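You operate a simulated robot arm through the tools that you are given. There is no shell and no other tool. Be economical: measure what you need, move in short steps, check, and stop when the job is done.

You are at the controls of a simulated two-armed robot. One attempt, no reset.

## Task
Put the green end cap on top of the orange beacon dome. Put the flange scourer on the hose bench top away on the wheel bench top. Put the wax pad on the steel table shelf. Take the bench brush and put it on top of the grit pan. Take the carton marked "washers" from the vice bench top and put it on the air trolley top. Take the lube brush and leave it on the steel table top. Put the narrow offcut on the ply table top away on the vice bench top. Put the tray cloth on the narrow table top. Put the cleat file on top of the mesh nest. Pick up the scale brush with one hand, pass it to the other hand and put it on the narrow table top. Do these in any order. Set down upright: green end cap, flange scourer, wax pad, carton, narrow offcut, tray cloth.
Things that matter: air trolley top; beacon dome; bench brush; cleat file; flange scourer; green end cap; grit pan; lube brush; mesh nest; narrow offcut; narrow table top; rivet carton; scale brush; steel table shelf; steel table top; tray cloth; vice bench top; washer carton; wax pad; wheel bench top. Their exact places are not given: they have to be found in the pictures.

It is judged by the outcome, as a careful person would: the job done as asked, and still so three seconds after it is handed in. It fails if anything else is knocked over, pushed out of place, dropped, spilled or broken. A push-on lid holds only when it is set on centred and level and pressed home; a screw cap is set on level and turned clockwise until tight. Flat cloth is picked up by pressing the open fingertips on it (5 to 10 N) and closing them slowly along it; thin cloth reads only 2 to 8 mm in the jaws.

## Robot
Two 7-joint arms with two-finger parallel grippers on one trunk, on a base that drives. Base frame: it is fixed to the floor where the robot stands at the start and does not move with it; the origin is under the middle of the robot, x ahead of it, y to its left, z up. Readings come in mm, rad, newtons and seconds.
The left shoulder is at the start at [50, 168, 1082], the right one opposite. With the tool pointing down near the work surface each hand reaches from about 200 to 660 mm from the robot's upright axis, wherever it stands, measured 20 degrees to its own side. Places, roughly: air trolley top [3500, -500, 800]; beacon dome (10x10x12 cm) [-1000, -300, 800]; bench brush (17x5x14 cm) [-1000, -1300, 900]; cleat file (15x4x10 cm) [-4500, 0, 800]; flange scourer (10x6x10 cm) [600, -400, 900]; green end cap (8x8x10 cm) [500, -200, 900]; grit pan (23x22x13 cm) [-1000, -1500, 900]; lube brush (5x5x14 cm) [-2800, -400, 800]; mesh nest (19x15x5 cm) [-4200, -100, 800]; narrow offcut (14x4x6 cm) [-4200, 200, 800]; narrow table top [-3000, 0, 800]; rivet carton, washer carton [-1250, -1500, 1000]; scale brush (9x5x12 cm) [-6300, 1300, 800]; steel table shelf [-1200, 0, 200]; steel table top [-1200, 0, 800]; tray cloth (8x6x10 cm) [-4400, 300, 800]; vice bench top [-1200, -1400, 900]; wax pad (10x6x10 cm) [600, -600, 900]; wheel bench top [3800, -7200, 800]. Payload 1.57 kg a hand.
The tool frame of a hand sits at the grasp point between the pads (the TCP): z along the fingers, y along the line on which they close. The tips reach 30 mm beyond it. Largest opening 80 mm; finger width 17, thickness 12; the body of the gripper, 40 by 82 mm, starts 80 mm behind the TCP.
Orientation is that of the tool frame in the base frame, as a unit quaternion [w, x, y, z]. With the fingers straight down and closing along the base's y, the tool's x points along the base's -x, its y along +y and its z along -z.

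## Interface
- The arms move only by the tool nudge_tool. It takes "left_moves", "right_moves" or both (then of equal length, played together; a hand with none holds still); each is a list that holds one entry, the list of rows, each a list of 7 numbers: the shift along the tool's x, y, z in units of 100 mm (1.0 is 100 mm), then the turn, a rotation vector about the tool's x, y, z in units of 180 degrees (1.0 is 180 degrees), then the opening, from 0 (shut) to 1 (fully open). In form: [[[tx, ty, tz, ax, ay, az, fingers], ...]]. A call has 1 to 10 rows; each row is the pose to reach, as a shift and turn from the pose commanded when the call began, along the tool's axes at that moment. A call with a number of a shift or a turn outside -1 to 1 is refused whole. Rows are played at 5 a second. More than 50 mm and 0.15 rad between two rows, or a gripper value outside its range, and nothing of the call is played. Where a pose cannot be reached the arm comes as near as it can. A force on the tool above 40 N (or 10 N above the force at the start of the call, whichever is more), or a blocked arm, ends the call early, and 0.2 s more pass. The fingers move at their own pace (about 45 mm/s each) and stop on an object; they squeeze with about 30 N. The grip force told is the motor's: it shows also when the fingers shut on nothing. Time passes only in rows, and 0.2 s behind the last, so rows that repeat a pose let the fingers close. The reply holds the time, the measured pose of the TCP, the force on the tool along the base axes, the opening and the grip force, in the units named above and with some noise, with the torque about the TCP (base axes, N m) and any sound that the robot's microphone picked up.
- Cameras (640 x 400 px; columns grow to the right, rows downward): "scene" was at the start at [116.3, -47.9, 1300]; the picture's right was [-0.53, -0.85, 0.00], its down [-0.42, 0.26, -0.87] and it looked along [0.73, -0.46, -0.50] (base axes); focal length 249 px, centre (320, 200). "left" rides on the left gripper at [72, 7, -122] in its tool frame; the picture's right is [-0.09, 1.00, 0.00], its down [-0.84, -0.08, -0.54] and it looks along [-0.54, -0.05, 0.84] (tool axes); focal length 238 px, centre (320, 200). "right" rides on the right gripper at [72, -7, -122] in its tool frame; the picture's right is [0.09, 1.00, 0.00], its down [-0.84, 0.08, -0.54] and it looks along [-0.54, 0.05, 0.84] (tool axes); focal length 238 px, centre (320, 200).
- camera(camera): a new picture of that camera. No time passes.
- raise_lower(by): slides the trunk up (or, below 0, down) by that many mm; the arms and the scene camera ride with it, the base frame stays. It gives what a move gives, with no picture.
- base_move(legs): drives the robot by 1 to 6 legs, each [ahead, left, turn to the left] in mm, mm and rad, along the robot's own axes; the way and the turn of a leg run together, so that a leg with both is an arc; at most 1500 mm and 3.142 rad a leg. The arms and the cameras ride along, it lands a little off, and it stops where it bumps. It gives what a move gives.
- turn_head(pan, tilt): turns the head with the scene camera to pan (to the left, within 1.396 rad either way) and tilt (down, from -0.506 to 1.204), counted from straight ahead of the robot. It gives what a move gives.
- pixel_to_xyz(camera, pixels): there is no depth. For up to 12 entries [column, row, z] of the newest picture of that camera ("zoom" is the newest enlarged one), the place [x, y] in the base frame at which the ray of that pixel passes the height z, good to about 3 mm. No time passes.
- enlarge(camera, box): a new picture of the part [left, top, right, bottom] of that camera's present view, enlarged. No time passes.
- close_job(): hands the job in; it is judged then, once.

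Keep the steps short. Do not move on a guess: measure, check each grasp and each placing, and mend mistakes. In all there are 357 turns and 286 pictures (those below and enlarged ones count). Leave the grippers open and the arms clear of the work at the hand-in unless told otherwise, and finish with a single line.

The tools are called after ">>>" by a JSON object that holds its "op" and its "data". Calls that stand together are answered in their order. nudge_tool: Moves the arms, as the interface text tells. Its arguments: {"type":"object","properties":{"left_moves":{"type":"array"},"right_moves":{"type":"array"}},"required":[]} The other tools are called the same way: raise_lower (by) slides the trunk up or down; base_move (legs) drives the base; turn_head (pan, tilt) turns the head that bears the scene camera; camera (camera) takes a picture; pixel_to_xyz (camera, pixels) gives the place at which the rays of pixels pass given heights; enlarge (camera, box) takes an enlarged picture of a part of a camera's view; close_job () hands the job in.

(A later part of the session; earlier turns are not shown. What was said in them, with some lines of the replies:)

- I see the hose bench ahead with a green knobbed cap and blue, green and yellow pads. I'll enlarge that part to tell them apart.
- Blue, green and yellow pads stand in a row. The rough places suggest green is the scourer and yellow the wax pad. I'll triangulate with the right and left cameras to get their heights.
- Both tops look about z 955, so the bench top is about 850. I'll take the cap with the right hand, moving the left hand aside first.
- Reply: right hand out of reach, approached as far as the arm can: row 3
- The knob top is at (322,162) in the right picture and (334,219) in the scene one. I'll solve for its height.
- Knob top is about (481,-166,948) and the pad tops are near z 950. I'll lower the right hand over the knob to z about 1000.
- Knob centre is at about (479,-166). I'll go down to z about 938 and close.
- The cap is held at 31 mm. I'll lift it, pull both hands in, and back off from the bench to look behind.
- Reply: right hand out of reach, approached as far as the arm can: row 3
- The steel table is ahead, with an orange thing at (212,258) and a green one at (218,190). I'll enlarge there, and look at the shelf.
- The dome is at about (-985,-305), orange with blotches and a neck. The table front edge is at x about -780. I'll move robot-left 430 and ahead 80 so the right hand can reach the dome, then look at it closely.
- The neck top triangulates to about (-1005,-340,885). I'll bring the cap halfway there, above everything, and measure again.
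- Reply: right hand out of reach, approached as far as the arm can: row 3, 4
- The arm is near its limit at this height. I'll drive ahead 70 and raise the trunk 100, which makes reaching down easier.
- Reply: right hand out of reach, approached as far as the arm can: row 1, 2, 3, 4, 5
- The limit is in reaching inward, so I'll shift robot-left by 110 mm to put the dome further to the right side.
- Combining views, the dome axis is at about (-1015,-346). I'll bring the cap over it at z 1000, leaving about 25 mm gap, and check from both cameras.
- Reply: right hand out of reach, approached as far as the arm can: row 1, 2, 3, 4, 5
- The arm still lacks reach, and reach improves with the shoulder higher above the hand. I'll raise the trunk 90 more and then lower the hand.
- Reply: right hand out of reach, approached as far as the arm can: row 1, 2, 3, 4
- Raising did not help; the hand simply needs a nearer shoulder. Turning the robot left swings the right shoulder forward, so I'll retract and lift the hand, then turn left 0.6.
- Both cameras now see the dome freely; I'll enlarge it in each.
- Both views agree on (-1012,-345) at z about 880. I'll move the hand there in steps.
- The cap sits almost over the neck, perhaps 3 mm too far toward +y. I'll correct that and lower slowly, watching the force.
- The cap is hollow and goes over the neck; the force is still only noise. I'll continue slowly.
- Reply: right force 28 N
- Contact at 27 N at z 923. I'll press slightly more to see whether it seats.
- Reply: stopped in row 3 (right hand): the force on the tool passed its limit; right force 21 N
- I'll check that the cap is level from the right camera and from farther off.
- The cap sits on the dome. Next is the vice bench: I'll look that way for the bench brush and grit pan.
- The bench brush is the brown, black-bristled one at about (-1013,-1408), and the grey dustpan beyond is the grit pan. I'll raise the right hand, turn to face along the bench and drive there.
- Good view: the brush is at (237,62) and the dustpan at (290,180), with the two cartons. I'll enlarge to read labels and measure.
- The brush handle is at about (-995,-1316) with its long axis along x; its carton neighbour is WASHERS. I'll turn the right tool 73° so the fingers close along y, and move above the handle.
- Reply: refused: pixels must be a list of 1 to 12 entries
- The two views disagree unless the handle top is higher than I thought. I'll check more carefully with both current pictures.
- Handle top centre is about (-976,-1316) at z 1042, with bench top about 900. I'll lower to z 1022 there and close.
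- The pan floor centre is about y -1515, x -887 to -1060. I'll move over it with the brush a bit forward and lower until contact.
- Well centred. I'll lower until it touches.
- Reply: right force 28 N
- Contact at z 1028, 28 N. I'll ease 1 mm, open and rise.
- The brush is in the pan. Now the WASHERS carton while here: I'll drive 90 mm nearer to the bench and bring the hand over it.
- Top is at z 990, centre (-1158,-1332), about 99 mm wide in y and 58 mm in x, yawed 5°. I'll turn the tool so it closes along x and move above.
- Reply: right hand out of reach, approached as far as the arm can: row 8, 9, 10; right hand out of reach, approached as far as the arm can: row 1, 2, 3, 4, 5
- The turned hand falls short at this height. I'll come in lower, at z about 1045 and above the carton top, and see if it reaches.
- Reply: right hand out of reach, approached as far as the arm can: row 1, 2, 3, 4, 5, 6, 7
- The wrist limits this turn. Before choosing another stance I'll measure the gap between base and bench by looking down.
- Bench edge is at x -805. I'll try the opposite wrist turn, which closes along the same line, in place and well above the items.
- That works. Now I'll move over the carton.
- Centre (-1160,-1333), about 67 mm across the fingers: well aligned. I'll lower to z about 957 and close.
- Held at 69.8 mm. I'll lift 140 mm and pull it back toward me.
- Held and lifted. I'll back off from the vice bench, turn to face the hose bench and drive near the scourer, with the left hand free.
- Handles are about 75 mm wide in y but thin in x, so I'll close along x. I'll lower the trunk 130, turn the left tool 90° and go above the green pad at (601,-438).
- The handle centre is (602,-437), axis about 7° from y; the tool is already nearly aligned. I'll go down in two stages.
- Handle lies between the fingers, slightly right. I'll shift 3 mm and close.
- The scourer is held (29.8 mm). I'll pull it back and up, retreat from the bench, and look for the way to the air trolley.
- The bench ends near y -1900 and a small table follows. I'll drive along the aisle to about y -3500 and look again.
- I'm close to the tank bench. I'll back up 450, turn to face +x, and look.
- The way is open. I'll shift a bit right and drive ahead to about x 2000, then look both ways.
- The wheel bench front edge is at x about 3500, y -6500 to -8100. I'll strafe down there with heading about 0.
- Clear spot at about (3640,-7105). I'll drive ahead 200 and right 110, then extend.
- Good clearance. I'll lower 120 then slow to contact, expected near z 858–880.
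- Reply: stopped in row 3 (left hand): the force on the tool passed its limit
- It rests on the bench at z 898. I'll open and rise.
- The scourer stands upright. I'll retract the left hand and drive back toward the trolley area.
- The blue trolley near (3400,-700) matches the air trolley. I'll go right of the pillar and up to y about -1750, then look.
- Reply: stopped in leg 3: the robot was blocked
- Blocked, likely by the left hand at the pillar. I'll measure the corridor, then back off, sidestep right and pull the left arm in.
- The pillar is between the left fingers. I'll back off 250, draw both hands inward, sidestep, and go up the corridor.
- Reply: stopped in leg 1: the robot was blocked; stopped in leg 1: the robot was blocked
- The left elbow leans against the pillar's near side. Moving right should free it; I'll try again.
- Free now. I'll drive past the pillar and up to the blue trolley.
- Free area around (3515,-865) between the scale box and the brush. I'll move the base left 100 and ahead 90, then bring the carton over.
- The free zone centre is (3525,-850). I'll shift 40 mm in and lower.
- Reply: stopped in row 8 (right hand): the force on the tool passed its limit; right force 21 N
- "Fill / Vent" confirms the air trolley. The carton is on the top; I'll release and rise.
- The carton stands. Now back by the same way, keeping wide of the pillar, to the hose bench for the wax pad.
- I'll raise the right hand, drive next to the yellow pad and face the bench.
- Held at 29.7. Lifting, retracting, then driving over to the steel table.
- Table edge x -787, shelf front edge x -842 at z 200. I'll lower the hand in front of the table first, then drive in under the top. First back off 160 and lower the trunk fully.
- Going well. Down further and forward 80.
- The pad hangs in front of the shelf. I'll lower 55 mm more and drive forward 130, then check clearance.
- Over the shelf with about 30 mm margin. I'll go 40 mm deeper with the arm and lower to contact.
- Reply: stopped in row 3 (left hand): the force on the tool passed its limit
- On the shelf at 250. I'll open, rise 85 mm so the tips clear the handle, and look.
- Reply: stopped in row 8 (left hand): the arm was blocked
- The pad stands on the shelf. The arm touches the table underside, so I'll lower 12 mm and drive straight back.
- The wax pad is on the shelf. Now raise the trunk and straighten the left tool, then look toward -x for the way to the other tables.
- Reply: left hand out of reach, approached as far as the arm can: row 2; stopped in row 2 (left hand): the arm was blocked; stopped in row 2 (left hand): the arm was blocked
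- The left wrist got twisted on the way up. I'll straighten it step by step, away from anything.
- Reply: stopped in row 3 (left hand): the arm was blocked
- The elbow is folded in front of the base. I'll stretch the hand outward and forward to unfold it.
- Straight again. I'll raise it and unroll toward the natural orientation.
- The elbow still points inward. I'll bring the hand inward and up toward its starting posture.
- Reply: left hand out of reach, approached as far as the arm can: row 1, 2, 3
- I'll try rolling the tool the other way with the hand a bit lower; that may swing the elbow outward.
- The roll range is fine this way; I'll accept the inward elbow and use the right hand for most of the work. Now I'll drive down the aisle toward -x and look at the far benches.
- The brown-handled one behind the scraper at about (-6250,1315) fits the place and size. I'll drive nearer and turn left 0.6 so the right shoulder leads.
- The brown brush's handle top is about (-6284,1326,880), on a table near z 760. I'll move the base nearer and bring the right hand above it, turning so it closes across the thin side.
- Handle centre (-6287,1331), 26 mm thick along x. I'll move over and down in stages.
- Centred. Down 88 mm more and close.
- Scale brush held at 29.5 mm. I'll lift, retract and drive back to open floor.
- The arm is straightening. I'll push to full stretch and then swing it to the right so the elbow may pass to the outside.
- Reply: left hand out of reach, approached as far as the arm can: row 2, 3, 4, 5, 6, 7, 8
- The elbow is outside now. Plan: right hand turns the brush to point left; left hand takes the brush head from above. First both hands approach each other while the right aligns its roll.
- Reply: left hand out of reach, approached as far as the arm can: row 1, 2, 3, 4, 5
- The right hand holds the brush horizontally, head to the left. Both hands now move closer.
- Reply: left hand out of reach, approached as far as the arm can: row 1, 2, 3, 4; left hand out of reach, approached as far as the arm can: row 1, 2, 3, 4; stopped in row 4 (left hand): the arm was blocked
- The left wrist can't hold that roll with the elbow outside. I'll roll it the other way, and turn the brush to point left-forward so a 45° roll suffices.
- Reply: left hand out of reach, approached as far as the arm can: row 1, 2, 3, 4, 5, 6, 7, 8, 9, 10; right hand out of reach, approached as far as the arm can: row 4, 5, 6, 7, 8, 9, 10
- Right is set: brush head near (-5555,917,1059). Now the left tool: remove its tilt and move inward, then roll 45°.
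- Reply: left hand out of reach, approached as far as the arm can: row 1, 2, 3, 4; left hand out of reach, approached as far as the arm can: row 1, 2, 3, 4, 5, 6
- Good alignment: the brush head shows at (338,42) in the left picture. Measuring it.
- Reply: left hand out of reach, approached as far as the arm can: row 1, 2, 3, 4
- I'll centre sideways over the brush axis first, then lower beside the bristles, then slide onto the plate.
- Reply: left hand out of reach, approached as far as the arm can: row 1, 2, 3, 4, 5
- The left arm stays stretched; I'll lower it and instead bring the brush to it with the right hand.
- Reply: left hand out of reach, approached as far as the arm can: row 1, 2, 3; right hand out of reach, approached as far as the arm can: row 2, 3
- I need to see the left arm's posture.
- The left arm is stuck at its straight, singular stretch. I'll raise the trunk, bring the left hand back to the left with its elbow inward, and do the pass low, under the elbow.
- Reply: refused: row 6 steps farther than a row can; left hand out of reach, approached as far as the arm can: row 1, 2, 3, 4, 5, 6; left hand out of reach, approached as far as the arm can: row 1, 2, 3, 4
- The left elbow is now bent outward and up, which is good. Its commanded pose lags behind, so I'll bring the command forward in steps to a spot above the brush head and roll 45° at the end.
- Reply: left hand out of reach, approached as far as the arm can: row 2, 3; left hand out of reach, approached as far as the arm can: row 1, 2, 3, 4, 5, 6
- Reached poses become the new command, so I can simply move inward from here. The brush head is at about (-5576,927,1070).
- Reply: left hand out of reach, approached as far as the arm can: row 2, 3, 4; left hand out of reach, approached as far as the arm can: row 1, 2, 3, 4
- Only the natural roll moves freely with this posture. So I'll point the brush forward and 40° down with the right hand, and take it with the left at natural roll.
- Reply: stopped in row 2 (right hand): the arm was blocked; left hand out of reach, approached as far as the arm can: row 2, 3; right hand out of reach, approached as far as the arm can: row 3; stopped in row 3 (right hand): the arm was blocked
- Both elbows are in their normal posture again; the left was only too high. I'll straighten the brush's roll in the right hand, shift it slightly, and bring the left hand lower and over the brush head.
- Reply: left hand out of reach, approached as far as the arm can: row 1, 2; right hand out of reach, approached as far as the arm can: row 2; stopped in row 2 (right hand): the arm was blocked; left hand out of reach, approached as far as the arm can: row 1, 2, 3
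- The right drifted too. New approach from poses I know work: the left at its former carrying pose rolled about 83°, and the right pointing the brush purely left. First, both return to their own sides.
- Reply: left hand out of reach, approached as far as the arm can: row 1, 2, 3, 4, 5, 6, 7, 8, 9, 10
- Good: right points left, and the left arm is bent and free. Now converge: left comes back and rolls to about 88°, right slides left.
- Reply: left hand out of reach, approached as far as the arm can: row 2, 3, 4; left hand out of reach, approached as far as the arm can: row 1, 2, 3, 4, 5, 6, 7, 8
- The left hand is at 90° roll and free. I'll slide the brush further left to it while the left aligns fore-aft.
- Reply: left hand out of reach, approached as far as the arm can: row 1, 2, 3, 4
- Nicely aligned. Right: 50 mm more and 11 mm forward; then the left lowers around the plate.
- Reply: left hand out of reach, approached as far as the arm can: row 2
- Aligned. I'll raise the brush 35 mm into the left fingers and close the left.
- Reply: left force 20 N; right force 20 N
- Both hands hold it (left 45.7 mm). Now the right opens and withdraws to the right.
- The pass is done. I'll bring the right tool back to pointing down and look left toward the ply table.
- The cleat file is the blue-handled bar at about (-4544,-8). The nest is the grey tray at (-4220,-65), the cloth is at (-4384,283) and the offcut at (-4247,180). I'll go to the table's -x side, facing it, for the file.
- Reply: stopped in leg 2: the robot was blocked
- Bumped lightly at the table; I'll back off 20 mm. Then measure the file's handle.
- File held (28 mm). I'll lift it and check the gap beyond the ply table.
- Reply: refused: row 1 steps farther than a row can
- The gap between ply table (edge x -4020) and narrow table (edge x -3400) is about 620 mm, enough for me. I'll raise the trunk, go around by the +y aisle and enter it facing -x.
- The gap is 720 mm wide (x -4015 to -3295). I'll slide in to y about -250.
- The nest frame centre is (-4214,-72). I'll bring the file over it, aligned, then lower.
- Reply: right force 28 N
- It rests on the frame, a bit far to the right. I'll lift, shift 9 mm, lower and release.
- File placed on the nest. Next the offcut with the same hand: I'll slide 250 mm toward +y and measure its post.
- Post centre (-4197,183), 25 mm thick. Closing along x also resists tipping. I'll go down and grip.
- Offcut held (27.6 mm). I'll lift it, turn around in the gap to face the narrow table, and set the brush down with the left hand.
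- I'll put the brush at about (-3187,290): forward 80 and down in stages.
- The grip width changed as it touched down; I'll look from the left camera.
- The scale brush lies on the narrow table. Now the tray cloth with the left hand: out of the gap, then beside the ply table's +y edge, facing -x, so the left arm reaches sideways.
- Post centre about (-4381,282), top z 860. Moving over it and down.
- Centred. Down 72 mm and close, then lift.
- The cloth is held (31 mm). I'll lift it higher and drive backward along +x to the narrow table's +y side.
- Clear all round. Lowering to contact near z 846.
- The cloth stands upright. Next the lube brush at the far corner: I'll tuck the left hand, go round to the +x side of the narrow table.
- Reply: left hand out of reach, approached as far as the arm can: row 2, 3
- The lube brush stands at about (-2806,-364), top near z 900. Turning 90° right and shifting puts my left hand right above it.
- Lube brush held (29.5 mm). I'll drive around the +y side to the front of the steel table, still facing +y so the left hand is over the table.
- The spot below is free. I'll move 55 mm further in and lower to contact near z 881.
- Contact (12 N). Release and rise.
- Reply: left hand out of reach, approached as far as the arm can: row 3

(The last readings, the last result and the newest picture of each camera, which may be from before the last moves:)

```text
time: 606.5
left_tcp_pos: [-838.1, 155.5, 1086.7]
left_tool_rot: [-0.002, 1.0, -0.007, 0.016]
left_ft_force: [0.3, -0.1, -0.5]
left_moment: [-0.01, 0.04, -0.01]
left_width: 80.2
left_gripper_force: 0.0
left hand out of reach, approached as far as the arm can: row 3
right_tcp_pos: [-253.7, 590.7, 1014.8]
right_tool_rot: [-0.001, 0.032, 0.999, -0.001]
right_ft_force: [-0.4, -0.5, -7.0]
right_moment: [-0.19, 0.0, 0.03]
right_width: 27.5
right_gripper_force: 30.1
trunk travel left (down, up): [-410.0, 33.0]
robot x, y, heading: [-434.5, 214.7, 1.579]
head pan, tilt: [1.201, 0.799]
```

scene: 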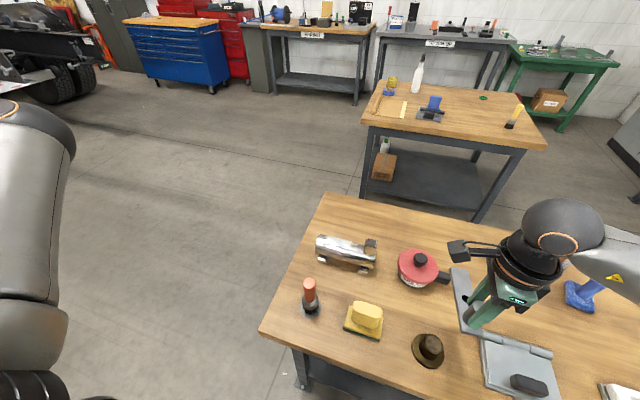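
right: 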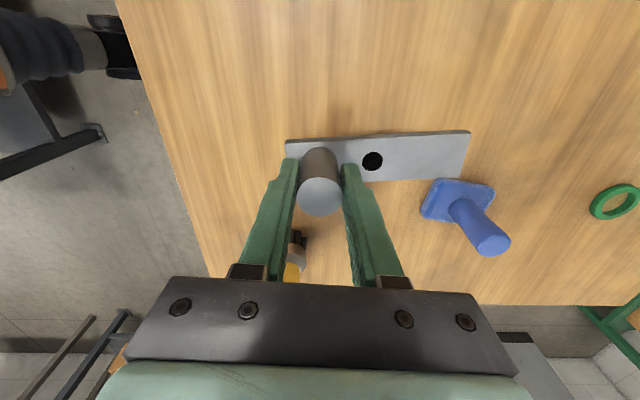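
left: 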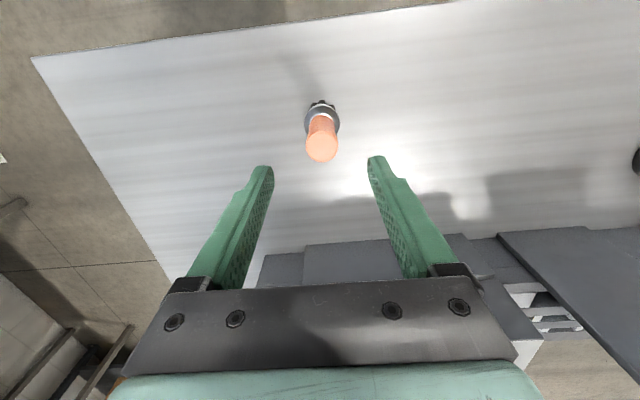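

The lube brush stands on the steel table. Now the offcut: turn to face -x, keep well back, drive along to the vice bench.

>>> {"op": "base_move", "data": {"legs": [[0, -200, 0], [0, 0, 1.563], [0, 1000, 0], [0, 710, 0]]}}

>>> {"op": "turn_head", "data": {"pan": -0.3, "tilt": 0.6}}

>>> {"op": "camera", "data": {"camera": "scene"}}

>>> {"op": "camera", "data": {"camera": "right"}}

```text
time: 620.3
left_tcp_pos: [-248.6, -1949.0, 1087.6]
left_tool_rot: [-0.013, 0.73, 0.683, 0.012]
left_ft_force: [-0.6, 0.2, -0.5]
left_moment: [-0.01, 0.0, 0.02]
left_width: 80.2
left_gripper_force: 0.1
right_tcp_pos: [-653.1, -1340.4, 1014.4]
right_tool_rot: [0.0, -0.665, 0.747, -0.001]
right_ft_force: [0.2, -0.2, -6.7]
right_moment: [-0.03, -0.15, 0.01]
right_width: 27.5
right_gripper_force: 29.9
trunk travel left (down, up): [-410.0, 33.0]
robot x, y, heading: [-284.2, -1538.3, 3.094]
head pan, tilt: [1.201, 0.799]
```

```text
time: 621.9
left_tcp_pos: [-249.2, -1946.9, 1087.4]
left_tool_rot: [-0.012, 0.73, 0.683, 0.01]
left_ft_force: [-0.2, -0.3, 0.6]
left_moment: [-0.02, -0.02, 0.0]
left_width: 80.0
left_gripper_force: 0.1
right_tcp_pos: [-653.9, -1339.7, 1014.0]
right_tool_rot: [0.001, -0.665, 0.747, 0.0]
right_ft_force: [0.1, 0.5, -7.0]
right_moment: [-0.01, -0.18, -0.02]
right_width: 27.4
right_gripper_force: 29.9
trunk travel left (down, up): [-410.0, 33.0]
robot x, y, heading: [-285.0, -1539.4, 3.095]
head pan, tilt: [-0.3, 0.6]
```

```text
67 pictures are left
```

scene: 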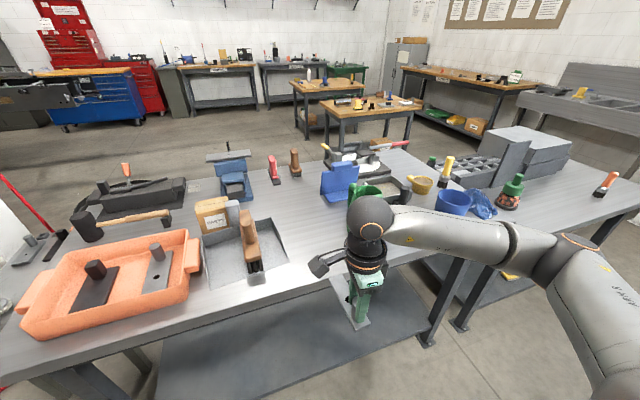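

```text
66 pictures are left
```

right: 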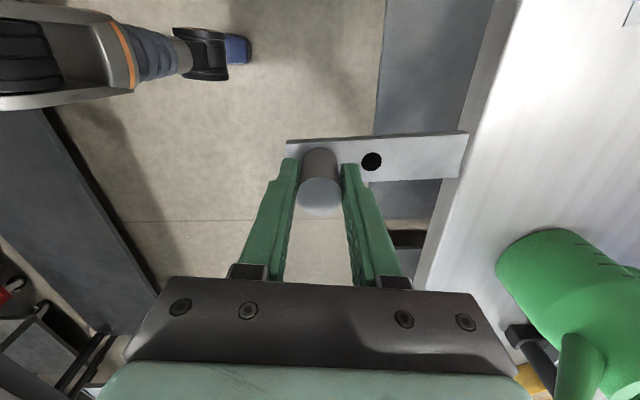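

>>> {"op": "pixel_to_xyz", "data": {"camera": "right", "pixels": [[497, 262, 950], [497, 262, 900], [545, 335, 950], [510, 335, 950], [480, 100, 895], [430, 280, 895]]}}

>>> {"op": "pixel_to_xyz", "data": {"camera": "scene", "pixels": [[292, 262, 900], [350, 215, 900], [300, 225, 900], [330, 235, 900]]}}

```text
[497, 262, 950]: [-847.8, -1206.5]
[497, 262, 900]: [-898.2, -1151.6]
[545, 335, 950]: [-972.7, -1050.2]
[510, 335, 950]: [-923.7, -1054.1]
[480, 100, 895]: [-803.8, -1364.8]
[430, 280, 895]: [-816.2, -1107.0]
```

```text
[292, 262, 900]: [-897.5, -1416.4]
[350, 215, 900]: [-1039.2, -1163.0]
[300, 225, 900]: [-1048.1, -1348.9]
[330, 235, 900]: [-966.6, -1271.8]
```

Free gap y -1405 to -1200 at x about -925. I'll drive in 230 mm, extend 40 mm and lower.

>>> {"op": "base_move", "data": {"legs": [[230, 0, 0]]}}

>>> {"op": "nudge_tool", "data": {"right_moves": [[[0, 0.2, 0, 0, 0, 0, 0.05], [0, 0.4, 0, 0, 0, 0, 0.05], [0, 0.4, 0.2, 0, 0, 0, 0.05], [0, 0.4, 0.35, 0, 0, 0, 0.05]]]}}

>>> {"op": "camera", "data": {"camera": "right"}}

>>> {"op": "enlarge", "data": {"camera": "scene", "box": [230, 170, 470, 360]}}

```text
time: 623.7
left_tcp_pos: [-485.7, -1935.3, 1087.1]
left_tool_rot: [-0.011, 0.732, 0.681, 0.011]
left_ft_force: [0.0, -0.3, 0.4]
left_moment: [-0.02, -0.01, -0.02]
left_width: 79.9
left_gripper_force: 0.1
right_tcp_pos: [-885.8, -1326.9, 1013.5]
right_tool_rot: [0.001, -0.663, 0.749, -0.002]
right_ft_force: [-0.6, 0.0, -6.6]
right_moment: [-0.02, -0.21, 0.0]
right_width: 27.2
right_gripper_force: 29.8
trunk travel left (down, up): [-410.0, 33.0]
robot x, y, heading: [-520.7, -1526.0, 3.093]
head pan, tilt: [-0.3, 0.6]
```

```text
time: 624.7
left_tcp_pos: [-486.5, -1934.3, 1086.7]
left_tool_rot: [-0.012, 0.732, 0.681, 0.011]
left_ft_force: [0.4, -0.7, -1.0]
left_moment: [-0.01, 0.03, 0.03]
left_width: 79.9
left_gripper_force: 0.0
right_tcp_pos: [-928.6, -1321.2, 977.9]
right_tool_rot: [0.0, -0.663, 0.748, -0.001]
right_ft_force: [0.3, -0.1, -6.4]
right_moment: [-0.02, -0.19, -0.01]
right_width: 27.5
right_gripper_force: 30.1
trunk travel left (down, up): [-410.0, 33.0]
robot x, y, heading: [-516.9, -1524.5, 3.093]
head pan, tilt: [-0.3, 0.6]
```

```text
65 pictures are left
```

right: 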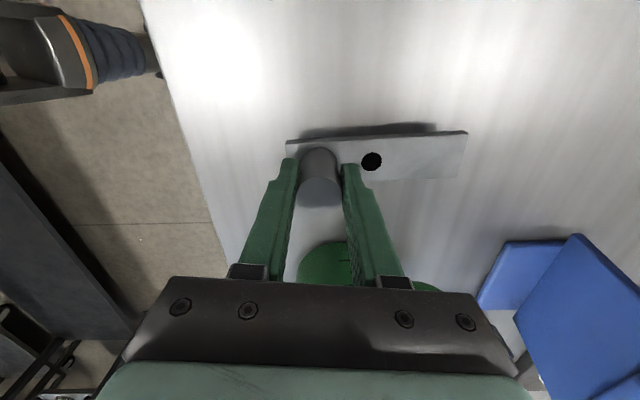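

```text
2.11 times, centred on (350, 265) of scene
```

zoom: 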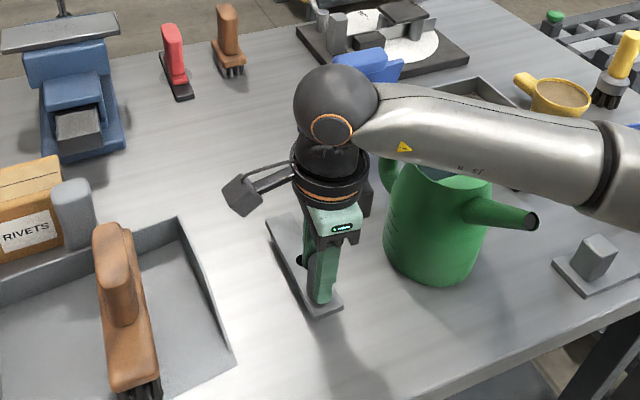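

Clear, but I'll shift 15 mm away from the can and lower to contact.

>>> {"op": "nudge_tool", "data": {"right_moves": [[[0.15, 0, 0.05, 0, 0, 0, 0.05], [0.15, 0, 0.12, 0, 0, 0, 0.05], [0.15, 0, 0.17, 0, 0, 0, 0.05], [0.15, 0, 0.21, 0, 0, 0, 0.05], [0.15, 0, 0.25, 0, 0, 0, 0.05], [0.15, 0, 0.29, 0, 0, 0, 0.05], [0.15, 0, 0.33, 0, 0, 0, 0.05], [0.15, 0, 0.37, 0, 0, 0, 0.05]]]}}

>>> {"op": "camera", "data": {"camera": "right"}}

```text
time: 626.3
left_tcp_pos: [-483.9, -1936.3, 1086.3]
left_tool_rot: [-0.013, 0.732, 0.681, 0.01]
left_ft_force: [0.4, 0.2, -0.2]
left_moment: [0.01, -0.02, -0.03]
left_width: 80.3
left_gripper_force: 0.0
right_tcp_pos: [-928.8, -1337.5, 954.4]
right_tool_rot: [-0.006, -0.663, 0.749, 0.001]
right_ft_force: [4.8, 1.4, 16.7]
right_moment: [0.19, -1.07, -0.06]
right_width: 27.9
right_gripper_force: 29.8
trunk travel left (down, up): [-410.0, 33.0]
robot x, y, heading: [-521.5, -1523.5, 3.091]
head pan, tilt: [-0.3, 0.6]
stopped in row 7 (right hand): the force on the tool passed its limit (the readings are from after the stop); the commanded pose is now the measured one
```

```text
63 pictures are left
```

right: 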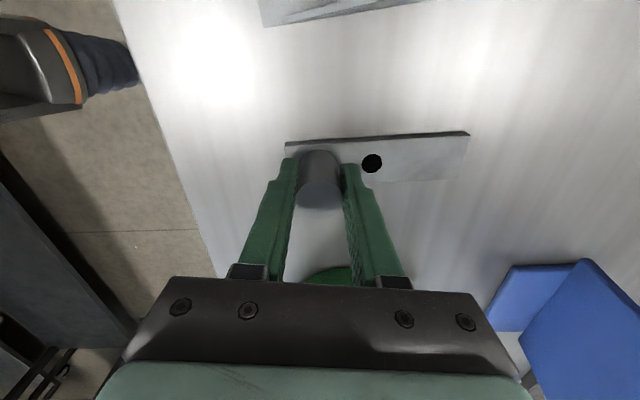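

Flat on the bench at z 954. Release and rise, then back off.

>>> {"op": "nudge_tool", "data": {"right_moves": [[[0, 0, -0.01, 0, 0, 0, 0.3], [0, 0, -0.01, 0, 0, 0, 0.7], [0, 0, -0.01, 0, 0, 0, 0.8], [0, 0, -0.4, 0, 0, 0, 0.8], [0, 0, -0.8, 0, 0, 0, 0.8], [0, 0, -1.0, 0, 0, 0, 0.8]]]}}

>>> {"op": "camera", "data": {"camera": "right"}}

>>> {"op": "base_move", "data": {"legs": [[-300, 0, 0]]}}

>>> {"op": "turn_head", "data": {"pan": -0.5, "tilt": 0.5}}

>>> {"op": "camera", "data": {"camera": "scene"}}

```text
time: 627.7
left_tcp_pos: [-484.8, -1937.0, 1085.4]
left_tool_rot: [-0.013, 0.732, 0.681, 0.011]
left_ft_force: [-0.7, 0.5, 0.0]
left_moment: [0.0, -0.03, 0.0]
left_width: 80.1
left_gripper_force: 0.0
right_tcp_pos: [-929.3, -1336.8, 1054.6]
right_tool_rot: [-0.005, -0.663, 0.749, 0.001]
right_ft_force: [-0.1, -0.7, -0.1]
right_moment: [0.01, -0.02, -0.01]
right_width: 63.8
right_gripper_force: 0.0
trunk travel left (down, up): [-410.0, 33.0]
robot x, y, heading: [-517.3, -1525.6, 3.091]
head pan, tilt: [-0.3, 0.6]
```

```text
62 pictures are left
```

right: 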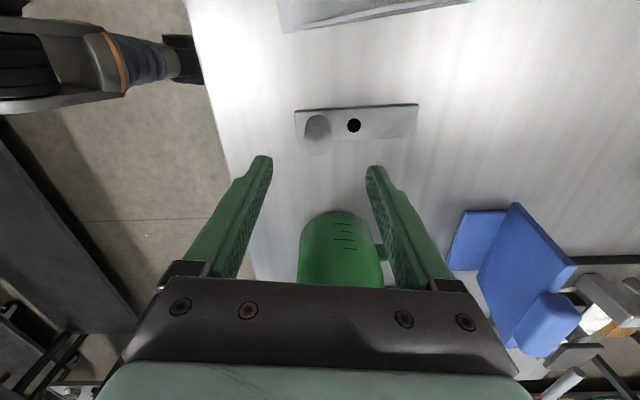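

```text
time: 629.7
left_tcp_pos: [-181.5, -1950.5, 1086.1]
left_tool_rot: [-0.013, 0.73, 0.684, 0.01]
left_ft_force: [0.7, -0.1, 0.6]
left_moment: [-0.02, -0.01, 0.02]
left_width: 80.2
left_gripper_force: 0.1
right_tcp_pos: [-630.9, -1353.9, 1055.0]
right_tool_rot: [-0.004, -0.665, 0.747, 0.002]
right_ft_force: [-0.3, -0.4, 0.8]
right_moment: [0.02, -0.02, -0.03]
right_width: 63.8
right_gripper_force: 0.1
trunk travel left (down, up): [-410.0, 33.0]
robot x, y, heading: [-214.8, -1537.4, 3.095]
head pan, tilt: [-0.3, 0.6]
```

```text
time: 630.4
left_tcp_pos: [-182.3, -1950.3, 1086.4]
left_tool_rot: [-0.012, 0.729, 0.684, 0.011]
left_ft_force: [-0.5, 0.6, -0.1]
left_moment: [0.04, 0.01, 0.03]
left_width: 80.1
left_gripper_force: 0.0
right_tcp_pos: [-630.0, -1352.6, 1054.9]
right_tool_rot: [-0.005, -0.665, 0.747, 0.001]
right_ft_force: [0.6, 0.5, 0.8]
right_moment: [0.02, 0.01, 0.0]
right_width: 64.0
right_gripper_force: 0.1
trunk travel left (down, up): [-410.0, 33.0]
robot x, y, heading: [-220.8, -1538.6, 3.093]
head pan, tilt: [-0.499, 0.499]
```

```text
61 pictures are left
```

scene: 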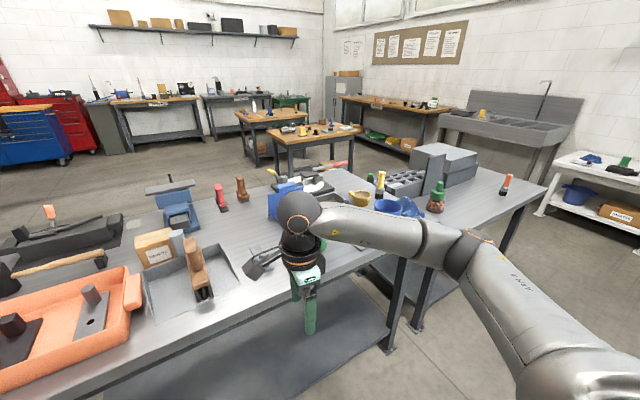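

I'll check the cap on the dome and the lube brush once more.

>>> {"op": "enlarge", "data": {"camera": "scene", "box": [390, 140, 540, 230]}}

```text
4.27 times, centred on (465, 185) of scene
```

zoom: 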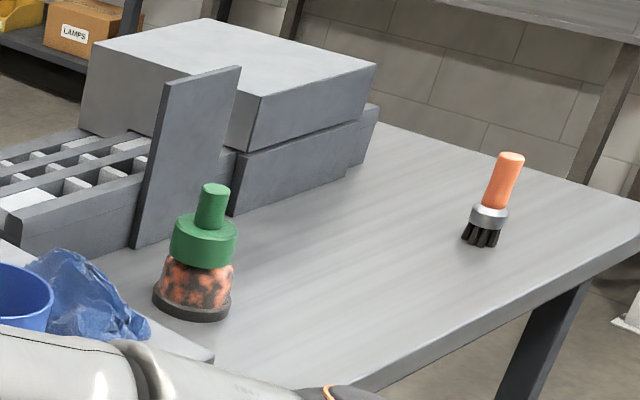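

Everything is in place, the hands are empty and open and clear of the work. I'm handing in.

>>> {"op": "close_job", "data": {}}

```text
The job is handed in.
```

All ten items were placed as asked and the job is handed in; the scale brush was passed between the hands in mid-air and lies on its side on the narrow table, and the base bumped the ply table lightly once.
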